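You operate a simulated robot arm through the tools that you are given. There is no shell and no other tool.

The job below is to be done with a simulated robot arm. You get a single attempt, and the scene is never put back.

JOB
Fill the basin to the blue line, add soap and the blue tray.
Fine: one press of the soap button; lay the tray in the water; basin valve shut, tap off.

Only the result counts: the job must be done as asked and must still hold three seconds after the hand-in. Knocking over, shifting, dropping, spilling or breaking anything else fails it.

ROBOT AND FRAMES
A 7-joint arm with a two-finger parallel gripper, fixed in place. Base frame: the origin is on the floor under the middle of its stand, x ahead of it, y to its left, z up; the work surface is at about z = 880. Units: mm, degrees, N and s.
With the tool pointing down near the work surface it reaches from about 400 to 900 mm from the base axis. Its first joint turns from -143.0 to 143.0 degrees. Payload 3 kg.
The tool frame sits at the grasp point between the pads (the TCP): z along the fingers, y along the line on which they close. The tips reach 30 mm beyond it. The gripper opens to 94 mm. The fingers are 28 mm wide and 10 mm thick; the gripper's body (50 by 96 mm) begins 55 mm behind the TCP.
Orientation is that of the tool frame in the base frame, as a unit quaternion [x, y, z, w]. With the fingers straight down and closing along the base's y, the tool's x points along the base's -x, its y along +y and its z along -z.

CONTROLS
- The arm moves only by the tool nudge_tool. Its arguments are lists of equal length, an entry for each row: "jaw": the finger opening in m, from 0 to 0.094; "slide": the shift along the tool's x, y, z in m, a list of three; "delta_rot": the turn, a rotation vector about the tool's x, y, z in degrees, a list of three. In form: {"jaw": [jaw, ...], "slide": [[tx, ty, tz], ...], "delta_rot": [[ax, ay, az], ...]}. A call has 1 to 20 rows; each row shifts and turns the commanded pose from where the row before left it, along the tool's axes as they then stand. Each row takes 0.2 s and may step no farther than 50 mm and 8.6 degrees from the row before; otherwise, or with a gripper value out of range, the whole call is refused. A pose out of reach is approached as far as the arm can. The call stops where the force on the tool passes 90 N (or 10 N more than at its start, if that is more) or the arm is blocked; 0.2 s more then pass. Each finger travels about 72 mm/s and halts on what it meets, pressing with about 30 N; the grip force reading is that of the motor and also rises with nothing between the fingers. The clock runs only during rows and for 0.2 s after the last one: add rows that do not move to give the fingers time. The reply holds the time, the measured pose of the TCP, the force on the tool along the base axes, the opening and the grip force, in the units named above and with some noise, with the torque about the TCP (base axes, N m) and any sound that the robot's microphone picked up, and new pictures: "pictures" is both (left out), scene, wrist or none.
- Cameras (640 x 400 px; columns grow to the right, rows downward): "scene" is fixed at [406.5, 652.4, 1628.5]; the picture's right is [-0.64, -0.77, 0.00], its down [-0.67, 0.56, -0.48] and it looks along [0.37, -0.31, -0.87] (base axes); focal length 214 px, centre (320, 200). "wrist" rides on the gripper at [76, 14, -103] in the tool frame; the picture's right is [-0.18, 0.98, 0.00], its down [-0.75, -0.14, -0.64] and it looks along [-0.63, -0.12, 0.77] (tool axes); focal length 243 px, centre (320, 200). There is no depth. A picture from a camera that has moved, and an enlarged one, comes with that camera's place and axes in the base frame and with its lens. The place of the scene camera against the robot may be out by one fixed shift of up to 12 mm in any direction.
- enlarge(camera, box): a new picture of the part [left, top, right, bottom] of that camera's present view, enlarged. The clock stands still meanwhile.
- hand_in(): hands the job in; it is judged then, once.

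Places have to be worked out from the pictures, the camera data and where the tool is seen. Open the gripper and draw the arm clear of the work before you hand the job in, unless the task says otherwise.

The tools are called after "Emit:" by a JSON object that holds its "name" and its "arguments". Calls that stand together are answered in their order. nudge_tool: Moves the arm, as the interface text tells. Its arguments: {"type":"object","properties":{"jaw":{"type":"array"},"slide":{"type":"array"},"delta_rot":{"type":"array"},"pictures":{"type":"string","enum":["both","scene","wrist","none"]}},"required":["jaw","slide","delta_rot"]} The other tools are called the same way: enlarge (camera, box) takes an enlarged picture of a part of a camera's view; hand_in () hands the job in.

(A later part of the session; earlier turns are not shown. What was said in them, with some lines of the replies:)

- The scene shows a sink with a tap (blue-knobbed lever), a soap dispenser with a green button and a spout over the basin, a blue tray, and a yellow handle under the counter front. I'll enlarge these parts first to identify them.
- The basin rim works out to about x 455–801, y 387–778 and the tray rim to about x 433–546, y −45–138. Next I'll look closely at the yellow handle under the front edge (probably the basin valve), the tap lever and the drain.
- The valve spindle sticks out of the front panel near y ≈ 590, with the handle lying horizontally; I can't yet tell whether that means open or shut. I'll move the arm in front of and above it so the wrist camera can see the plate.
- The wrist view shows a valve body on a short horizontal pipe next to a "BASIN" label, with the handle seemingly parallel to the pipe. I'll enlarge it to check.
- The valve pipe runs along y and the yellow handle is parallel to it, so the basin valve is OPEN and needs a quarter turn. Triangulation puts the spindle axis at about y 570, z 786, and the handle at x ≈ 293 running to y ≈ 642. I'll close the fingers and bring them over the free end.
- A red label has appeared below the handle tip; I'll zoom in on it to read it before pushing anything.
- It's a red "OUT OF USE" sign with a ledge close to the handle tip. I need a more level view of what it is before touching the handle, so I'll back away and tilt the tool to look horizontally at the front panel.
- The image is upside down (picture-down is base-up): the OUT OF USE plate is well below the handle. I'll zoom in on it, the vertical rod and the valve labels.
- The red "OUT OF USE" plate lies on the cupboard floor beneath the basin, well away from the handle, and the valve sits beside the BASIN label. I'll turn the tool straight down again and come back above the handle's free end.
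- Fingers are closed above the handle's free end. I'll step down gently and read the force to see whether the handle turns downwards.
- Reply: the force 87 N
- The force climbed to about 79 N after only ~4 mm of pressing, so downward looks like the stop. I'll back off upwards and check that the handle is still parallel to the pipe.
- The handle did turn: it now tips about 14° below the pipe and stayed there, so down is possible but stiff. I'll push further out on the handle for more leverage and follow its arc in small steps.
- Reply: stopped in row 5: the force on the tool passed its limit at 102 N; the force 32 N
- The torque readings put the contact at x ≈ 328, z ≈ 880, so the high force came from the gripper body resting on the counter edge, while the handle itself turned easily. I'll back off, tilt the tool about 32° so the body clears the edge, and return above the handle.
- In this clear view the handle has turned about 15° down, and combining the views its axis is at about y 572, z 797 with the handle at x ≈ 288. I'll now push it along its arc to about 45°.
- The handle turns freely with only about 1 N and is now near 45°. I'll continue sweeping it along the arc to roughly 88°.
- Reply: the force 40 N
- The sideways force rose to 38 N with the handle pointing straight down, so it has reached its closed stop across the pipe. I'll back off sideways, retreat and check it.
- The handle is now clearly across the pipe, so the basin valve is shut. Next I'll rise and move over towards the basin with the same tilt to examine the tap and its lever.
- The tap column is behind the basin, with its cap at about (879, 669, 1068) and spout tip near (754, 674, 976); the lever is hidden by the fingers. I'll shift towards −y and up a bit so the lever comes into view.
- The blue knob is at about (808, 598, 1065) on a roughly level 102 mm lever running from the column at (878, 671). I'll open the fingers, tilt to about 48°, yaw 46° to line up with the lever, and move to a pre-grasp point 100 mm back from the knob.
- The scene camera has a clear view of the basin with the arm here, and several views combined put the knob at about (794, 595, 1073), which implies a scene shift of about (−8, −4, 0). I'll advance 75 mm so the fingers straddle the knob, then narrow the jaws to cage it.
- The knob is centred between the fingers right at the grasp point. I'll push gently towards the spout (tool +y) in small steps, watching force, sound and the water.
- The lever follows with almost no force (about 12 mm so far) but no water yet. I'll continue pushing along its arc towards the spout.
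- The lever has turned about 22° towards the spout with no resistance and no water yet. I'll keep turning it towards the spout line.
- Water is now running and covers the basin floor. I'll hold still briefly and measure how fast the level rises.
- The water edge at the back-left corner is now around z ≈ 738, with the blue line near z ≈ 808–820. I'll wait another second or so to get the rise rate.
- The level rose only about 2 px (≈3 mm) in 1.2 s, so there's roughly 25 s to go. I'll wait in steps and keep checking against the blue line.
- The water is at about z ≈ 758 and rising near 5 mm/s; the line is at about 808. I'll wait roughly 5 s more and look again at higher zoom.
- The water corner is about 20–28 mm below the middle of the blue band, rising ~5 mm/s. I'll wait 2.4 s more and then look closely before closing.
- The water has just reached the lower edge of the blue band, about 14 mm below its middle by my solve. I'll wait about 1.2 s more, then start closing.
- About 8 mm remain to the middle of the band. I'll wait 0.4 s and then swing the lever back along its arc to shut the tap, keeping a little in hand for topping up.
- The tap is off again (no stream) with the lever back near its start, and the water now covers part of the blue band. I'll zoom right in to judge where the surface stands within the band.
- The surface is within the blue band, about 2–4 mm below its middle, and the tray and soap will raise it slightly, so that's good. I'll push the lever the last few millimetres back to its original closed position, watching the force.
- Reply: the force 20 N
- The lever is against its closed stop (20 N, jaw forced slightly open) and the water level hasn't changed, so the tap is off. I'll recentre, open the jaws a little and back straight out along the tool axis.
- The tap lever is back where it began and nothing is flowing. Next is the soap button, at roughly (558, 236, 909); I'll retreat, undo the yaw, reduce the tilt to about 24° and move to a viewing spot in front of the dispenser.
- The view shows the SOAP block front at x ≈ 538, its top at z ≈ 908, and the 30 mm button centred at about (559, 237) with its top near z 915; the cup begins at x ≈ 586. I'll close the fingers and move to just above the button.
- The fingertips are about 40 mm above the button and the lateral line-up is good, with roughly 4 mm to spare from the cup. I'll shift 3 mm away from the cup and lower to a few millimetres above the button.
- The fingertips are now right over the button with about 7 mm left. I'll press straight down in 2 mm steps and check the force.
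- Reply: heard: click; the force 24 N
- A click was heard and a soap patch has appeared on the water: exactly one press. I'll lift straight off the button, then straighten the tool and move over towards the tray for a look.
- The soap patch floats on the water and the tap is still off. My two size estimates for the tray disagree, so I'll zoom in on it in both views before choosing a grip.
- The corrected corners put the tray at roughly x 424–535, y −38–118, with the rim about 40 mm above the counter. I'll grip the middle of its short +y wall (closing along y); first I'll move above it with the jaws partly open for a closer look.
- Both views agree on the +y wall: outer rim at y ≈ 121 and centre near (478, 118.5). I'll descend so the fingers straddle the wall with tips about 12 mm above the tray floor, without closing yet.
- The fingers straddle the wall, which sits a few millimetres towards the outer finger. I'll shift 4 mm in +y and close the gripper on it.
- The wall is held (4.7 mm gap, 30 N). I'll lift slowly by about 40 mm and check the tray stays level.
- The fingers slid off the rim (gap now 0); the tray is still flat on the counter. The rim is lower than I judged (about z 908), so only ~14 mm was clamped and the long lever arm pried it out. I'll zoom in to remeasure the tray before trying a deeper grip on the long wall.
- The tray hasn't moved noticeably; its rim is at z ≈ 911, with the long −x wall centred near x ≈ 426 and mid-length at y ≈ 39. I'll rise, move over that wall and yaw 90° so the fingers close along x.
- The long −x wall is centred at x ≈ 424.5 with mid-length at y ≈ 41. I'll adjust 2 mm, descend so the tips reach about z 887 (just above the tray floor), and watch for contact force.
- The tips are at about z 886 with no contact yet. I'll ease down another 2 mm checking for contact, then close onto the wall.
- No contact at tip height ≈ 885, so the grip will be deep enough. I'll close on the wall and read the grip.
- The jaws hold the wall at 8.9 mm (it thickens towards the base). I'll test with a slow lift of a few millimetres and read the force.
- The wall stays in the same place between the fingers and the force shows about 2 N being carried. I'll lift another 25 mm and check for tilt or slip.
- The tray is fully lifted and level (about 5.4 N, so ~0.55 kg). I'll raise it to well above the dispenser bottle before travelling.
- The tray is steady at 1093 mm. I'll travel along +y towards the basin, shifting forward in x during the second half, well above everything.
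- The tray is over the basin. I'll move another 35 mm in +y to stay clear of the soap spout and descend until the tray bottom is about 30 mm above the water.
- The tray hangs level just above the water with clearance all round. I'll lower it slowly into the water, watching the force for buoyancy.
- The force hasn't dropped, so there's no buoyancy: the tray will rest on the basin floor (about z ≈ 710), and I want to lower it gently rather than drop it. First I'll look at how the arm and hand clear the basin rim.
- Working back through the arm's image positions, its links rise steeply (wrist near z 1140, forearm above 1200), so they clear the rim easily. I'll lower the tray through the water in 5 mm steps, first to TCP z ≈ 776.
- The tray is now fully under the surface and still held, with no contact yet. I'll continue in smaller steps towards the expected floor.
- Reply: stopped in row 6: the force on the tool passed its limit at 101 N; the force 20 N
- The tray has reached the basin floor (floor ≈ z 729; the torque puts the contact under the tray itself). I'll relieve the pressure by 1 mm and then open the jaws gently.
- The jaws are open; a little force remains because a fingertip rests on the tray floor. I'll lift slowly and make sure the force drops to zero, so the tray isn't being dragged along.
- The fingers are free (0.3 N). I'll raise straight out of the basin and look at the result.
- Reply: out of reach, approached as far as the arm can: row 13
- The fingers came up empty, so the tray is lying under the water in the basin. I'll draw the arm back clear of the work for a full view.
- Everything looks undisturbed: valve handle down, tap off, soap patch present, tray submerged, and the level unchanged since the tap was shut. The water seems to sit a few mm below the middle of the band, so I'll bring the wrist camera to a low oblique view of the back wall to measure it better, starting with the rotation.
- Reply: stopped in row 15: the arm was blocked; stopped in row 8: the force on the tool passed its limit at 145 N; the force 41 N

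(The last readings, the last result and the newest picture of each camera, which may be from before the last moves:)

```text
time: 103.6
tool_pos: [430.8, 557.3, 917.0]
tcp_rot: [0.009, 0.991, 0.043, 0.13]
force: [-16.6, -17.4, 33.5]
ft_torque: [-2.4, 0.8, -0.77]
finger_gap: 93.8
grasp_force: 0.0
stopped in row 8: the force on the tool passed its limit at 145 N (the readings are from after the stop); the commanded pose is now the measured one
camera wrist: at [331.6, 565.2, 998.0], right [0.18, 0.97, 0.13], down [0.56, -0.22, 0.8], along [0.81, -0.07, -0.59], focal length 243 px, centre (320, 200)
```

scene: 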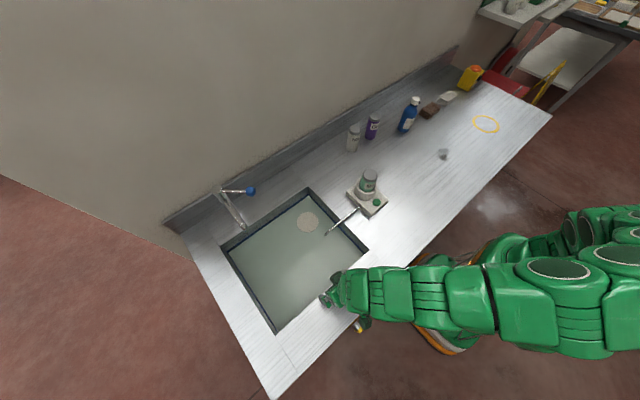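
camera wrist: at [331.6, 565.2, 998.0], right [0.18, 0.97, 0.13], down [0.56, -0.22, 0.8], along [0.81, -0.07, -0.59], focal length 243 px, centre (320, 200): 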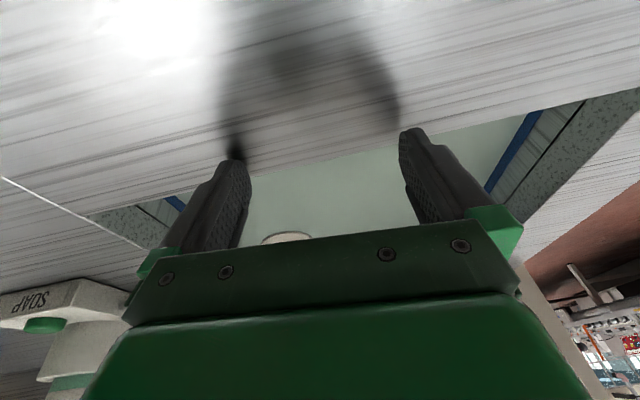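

The rotation call was blocked short of its pose, so the following move brought an open fingertip down on the bare counter strip; I should have waited for the first reply. The counter is fixed and nothing loose is nearby; I'll lift straight up off it now and check.

Emit:
{"name": "nudge_tool", "arguments": {"jaw": [0.094, 0.094, 0.094, 0.094], "slide": [[-0.0026, 0.0009, -0.0097], [-0.0051, 0.0018, -0.0193], [-0.0103, 0.0035, -0.0386], [0, 0, 0]], "delta_rot": [[0, 0, 0], [0, 0, 0], [0, 0, 0], [0, 0, 0]], "pictures": "both"}}

Emit:
{"name": "enlarge", "arguments": {"camera": "scene", "box": [200, 170, 400, 340]}}

Emit:
{"name": "enlarge", "arguments": {"camera": "scene", "box": [280, 280, 400, 370]}}

```text
time: 104.6
tool_pos: [433.0, 557.1, 986.9]
tcp_rot: [0.009, 0.99, 0.044, 0.131]
force: [-0.4, 1.0, -0.8]
ft_torque: [-0.01, 0.0, -0.02]
finger_gap: 93.8
grasp_force: 0.0
camera wrist: at [332.7, 564.7, 1068.3], right [0.18, 0.97, 0.14], down [0.56, -0.22, 0.8], along [0.81, -0.07, -0.59], focal length 243 px, centre (320, 200)
```

scene: 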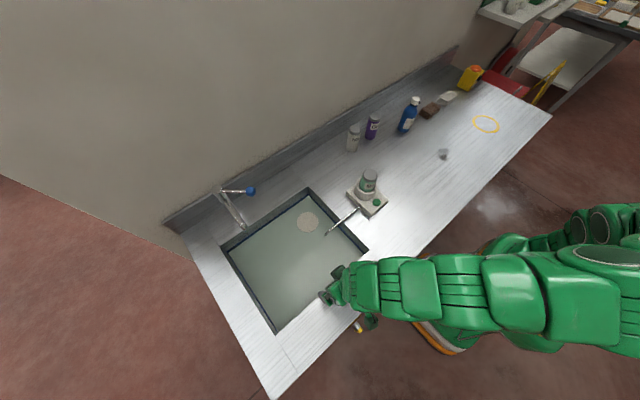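
wrist: 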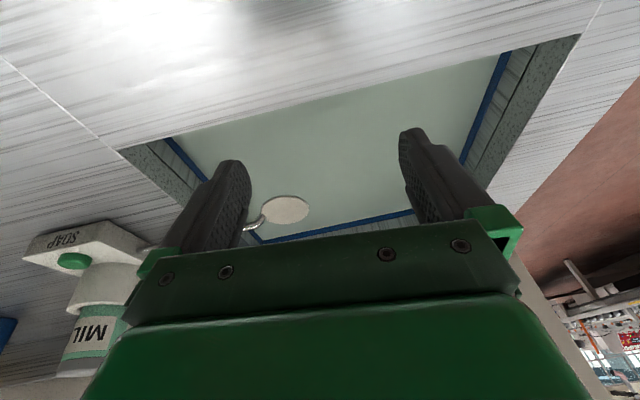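

```text
2.35 times, centred on (300, 255) of scene
camera zoom: at [406.5, 652.4, 1628.5], right [-0.64, -0.77, 0.0], down [-0.67, 0.56, -0.48], along [0.37, -0.31, -0.87], focal length 505 px, centre (367, 71)
```

zoom: 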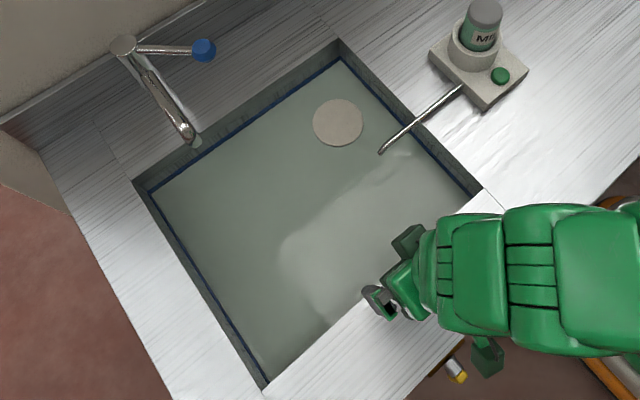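

```text
4.44 times, centred on (340, 325) of scene
camera zoom: at [406.5, 652.4, 1628.5], right [-0.64, -0.77, 0.0], down [-0.67, 0.56, -0.48], along [0.37, -0.31, -0.87], focal length 953 px, centre (231, -356)
```

zoom: 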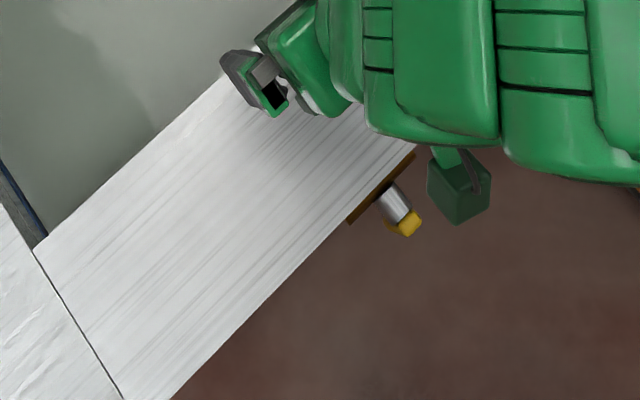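

Nothing was disturbed: valve handle still down and dispenser and tap in place. From here the wrist camera already sees the back wall at a shallow angle, so I'll zoom in on the blue band and the water edge.

Emit:
{"name": "enlarge", "arguments": {"camera": "wrist", "box": [340, 205, 372, 229]}}

Emit:
{"name": "enlarge", "arguments": {"camera": "wrist", "box": [455, 120, 495, 150]}}

Emit:
{"name": "enlarge", "arguments": {"camera": "wrist", "box": [165, 135, 205, 165]}}

```text
16.00 times, centred on (356, 217) of wrist
camera zoom: at [332.7, 564.7, 1068.3], right [0.18, 0.97, 0.14], down [0.56, -0.22, 0.8], along [0.81, -0.07, -0.59], focal length 3882 px, centre (-256, -72)
```

zoom: 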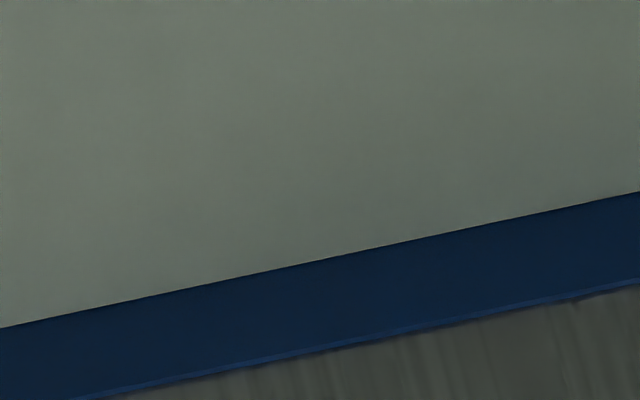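

```text
13.33 times, centred on (475, 135) of wrist
camera zoom: at [332.7, 564.7, 1068.3], right [0.18, 0.97, 0.14], down [0.56, -0.22, 0.8], along [0.81, -0.07, -0.59], focal length 3235 px, centre (-1747, 1067)
```

zoom: 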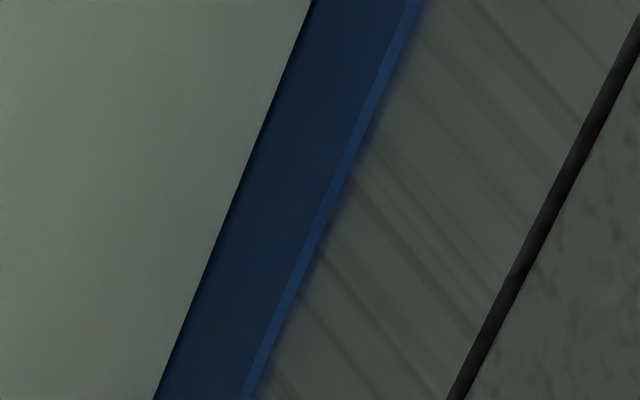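

```text
13.33 times, centred on (185, 150) of wrist
camera zoom: at [332.7, 564.7, 1068.3], right [0.18, 0.97, 0.14], down [0.56, -0.22, 0.8], along [0.81, -0.07, -0.59], focal length 3235 px, centre (2120, 867)
```

zoom: 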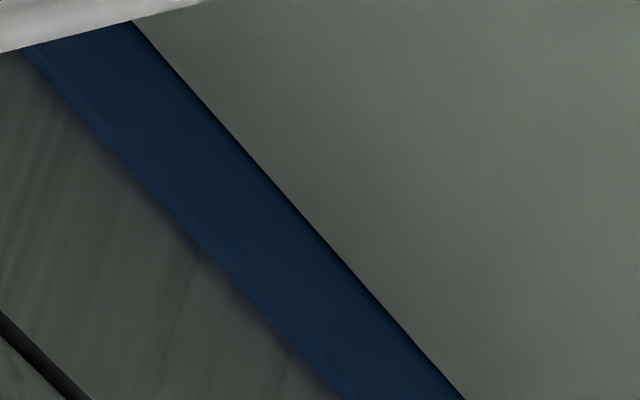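

From this shallow view about 11.5 mm of the roughly 15 mm band face shows above the water, so the surface lies inside the blue band; it has stayed constant since the tap was shut, and I'll leave it. Now I'll raise the open gripper and draw the arm back clear.

Emit:
{"name": "nudge_tool", "arguments": {"jaw": [0.094, 0.094, 0.094, 0.094, 0.094], "slide": [[-0.009, 0.0031, -0.0337], [-0.009, 0.0031, -0.0337], [-0.009, 0.0031, -0.0337], [-0.009, 0.0031, -0.0337], [0, 0, 0]], "delta_rot": [[0, 0, 0], [0, 0, 0], [0, 0, 0], [0, 0, 0], [0, 0, 0]], "pictures": "both"}}

```text
time: 105.8
tool_pos: [432.9, 557.9, 1124.6]
tcp_rot: [0.009, 0.99, 0.045, 0.13]
force: [-0.9, 0.6, -1.2]
ft_torque: [-0.04, -0.03, -0.01]
finger_gap: 93.9
grasp_force: 0.0
camera wrist: at [332.3, 565.4, 1205.8], right [0.18, 0.97, 0.14], down [0.56, -0.22, 0.8], along [0.81, -0.07, -0.59], focal length 243 px, centre (320, 200)
```

scene: 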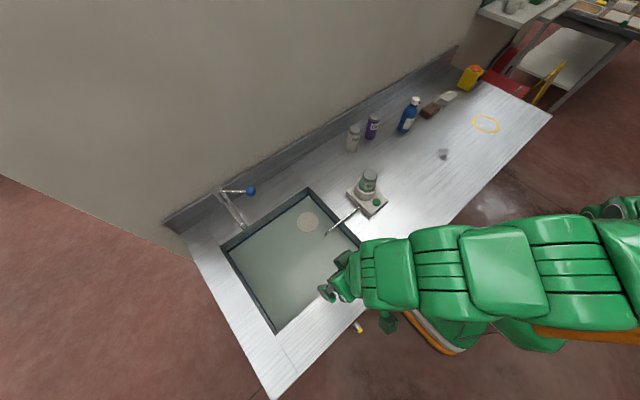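
wrist: 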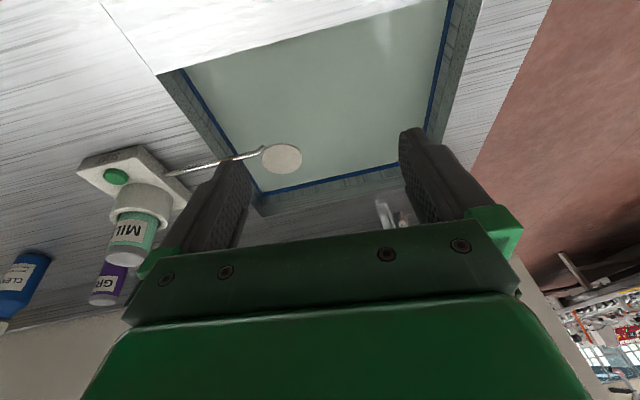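

All is calm: tap off, level steady, soap patch on the water. I'll draw the arm back towards the robot, away from the work.

Emit:
{"name": "nudge_tool", "arguments": {"jaw": [0.094, 0.094, 0.094, 0.094, 0.094, 0.094], "slide": [[0.0048, -0.0336, -0.0199], [0.0048, -0.0336, -0.0199], [0.0048, -0.0336, -0.0199], [0.0048, -0.0336, -0.0199], [0.0048, -0.0336, -0.0199], [0, 0, 0]], "delta_rot": [[0, 0, 0], [0, 0, 0], [0, 0, 0], [0, 0, 0], [0, 0, 0], [0, 0, 0]], "pictures": "both"}}

Emit:
{"name": "enlarge", "arguments": {"camera": "scene", "box": [200, 170, 400, 340]}}

Emit:
{"name": "enlarge", "arguments": {"camera": "scene", "box": [218, 238, 250, 262]}}

Emit:
{"name": "enlarge", "arguments": {"camera": "scene", "box": [330, 60, 510, 170]}}

```text
time: 107.2
tool_pos: [384.4, 380.6, 1193.2]
tcp_rot: [0.015, 0.992, 0.043, 0.12]
force: [0.7, 0.3, 0.7]
ft_torque: [-0.01, 0.01, 0.05]
finger_gap: 93.9
grasp_force: 0.2
camera wrist: at [286.5, 390.0, 1276.2], right [0.2, 0.97, 0.13], down [0.58, -0.22, 0.79], along [0.79, -0.08, -0.6], focal length 243 px, centre (320, 200)
```

scene: 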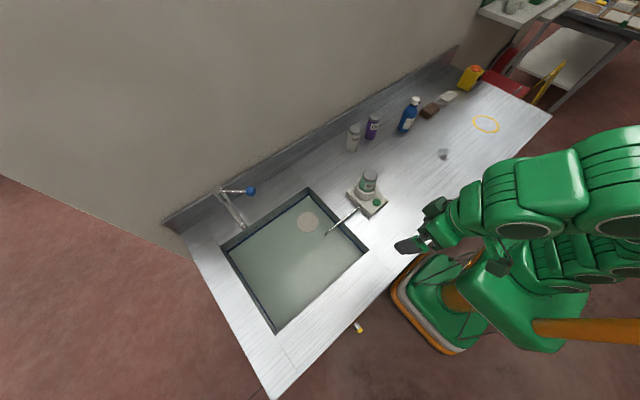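
wrist: 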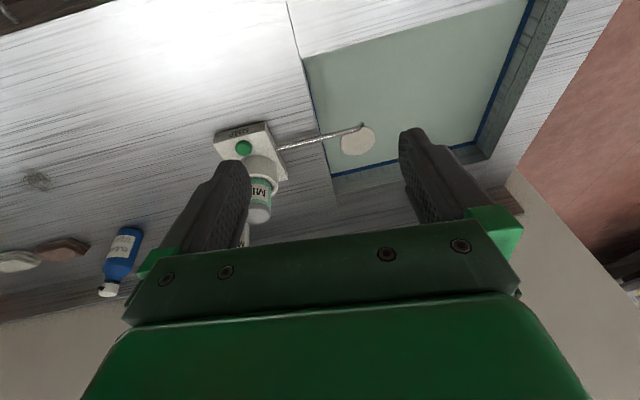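

```text
2.35 times, centred on (300, 255) of scene
camera zoom: at [406.5, 652.4, 1628.5], right [-0.64, -0.77, 0.0], down [-0.67, 0.56, -0.48], along [0.37, -0.31, -0.87], focal length 505 px, centre (367, 71)
```

zoom: 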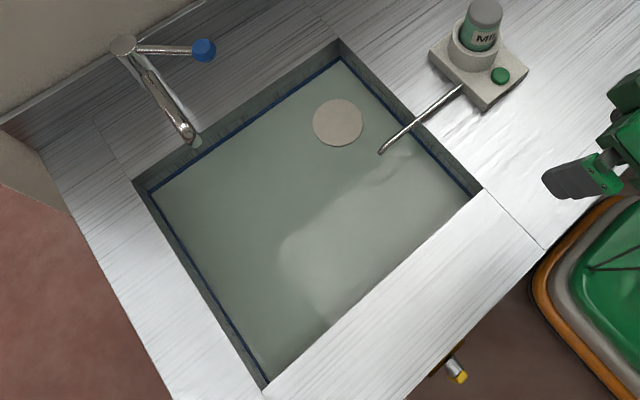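

```text
16.00 times, centred on (234, 250) of scene
camera zoom: at [406.5, 652.4, 1628.5], right [-0.64, -0.77, 0.0], down [-0.67, 0.56, -0.48], along [0.37, -0.31, -0.87], focal length 3432 px, centre (1696, -600)
```

zoom: 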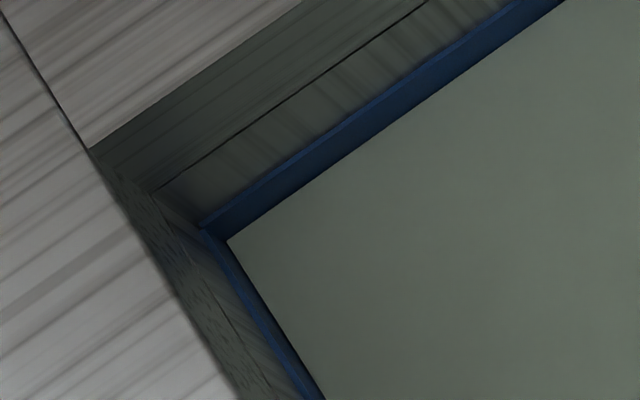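

```text
3.56 times, centred on (420, 115) of scene
camera zoom: at [406.5, 652.4, 1628.5], right [-0.64, -0.77, 0.0], down [-0.67, 0.56, -0.48], along [0.37, -0.31, -0.87], focal length 763 px, centre (-36, 502)
```

zoom: 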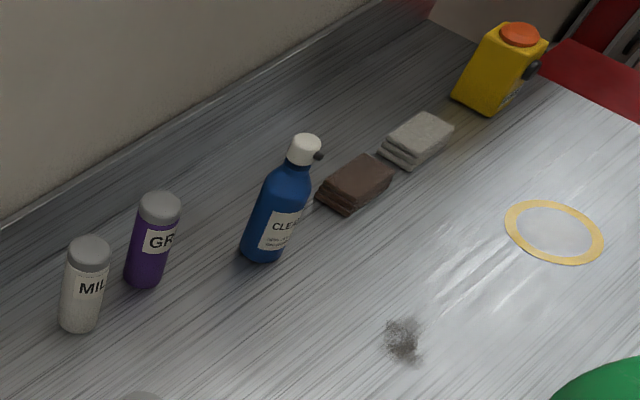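

Everything is as it should be:
- **Valve:** basin valve shut.
- **Tap:** off and not running.
- **Water:** steady inside the blue band.
- **Soap:** one dose on the surface.
- **Tray:** lying in the water.
- **Other items:** in their original places.

The gripper is open and the arm is clear, so I'll hand the job in.

Emit:
{"name": "hand_in", "arguments": {}}

```text
The job is handed in.
```

The basin is filled to the blue line with the blue tray lying in the water, and I've handed the job in; I don't have the verdict.

- **Basin valve:** I turned it a quarter turn to its stop, across the pipe. It was open at the start.
- **Tap:** it is off, with the lever back against its closed stop. The water level did not change from then until hand-in.
- **Water level:** the surface is inside the blue band, by my measurement about 4 mm below its middle. I left it there rather than open the tap again.
- **Soap:** I pressed the button once. It clicked and one soap patch appeared on the water.
- **Tray:** I lowered it to the basin floor and let go there. The water is opaque, so I couldn't see it afterwards, but the fingers came up empty.

There were three rough moments. While I was turning the valve, the gripper body pressed on the counter edge at about 100 N. My first grip on the tray slipped off before it lifted. Near the end, one arm move stopped short and the next brought a fingertip down hard on the bare counter, at about 145 N. In the pictures afterwards everything on the counter was still in its place.

The gripper is open and the arm is drawn back from the work.
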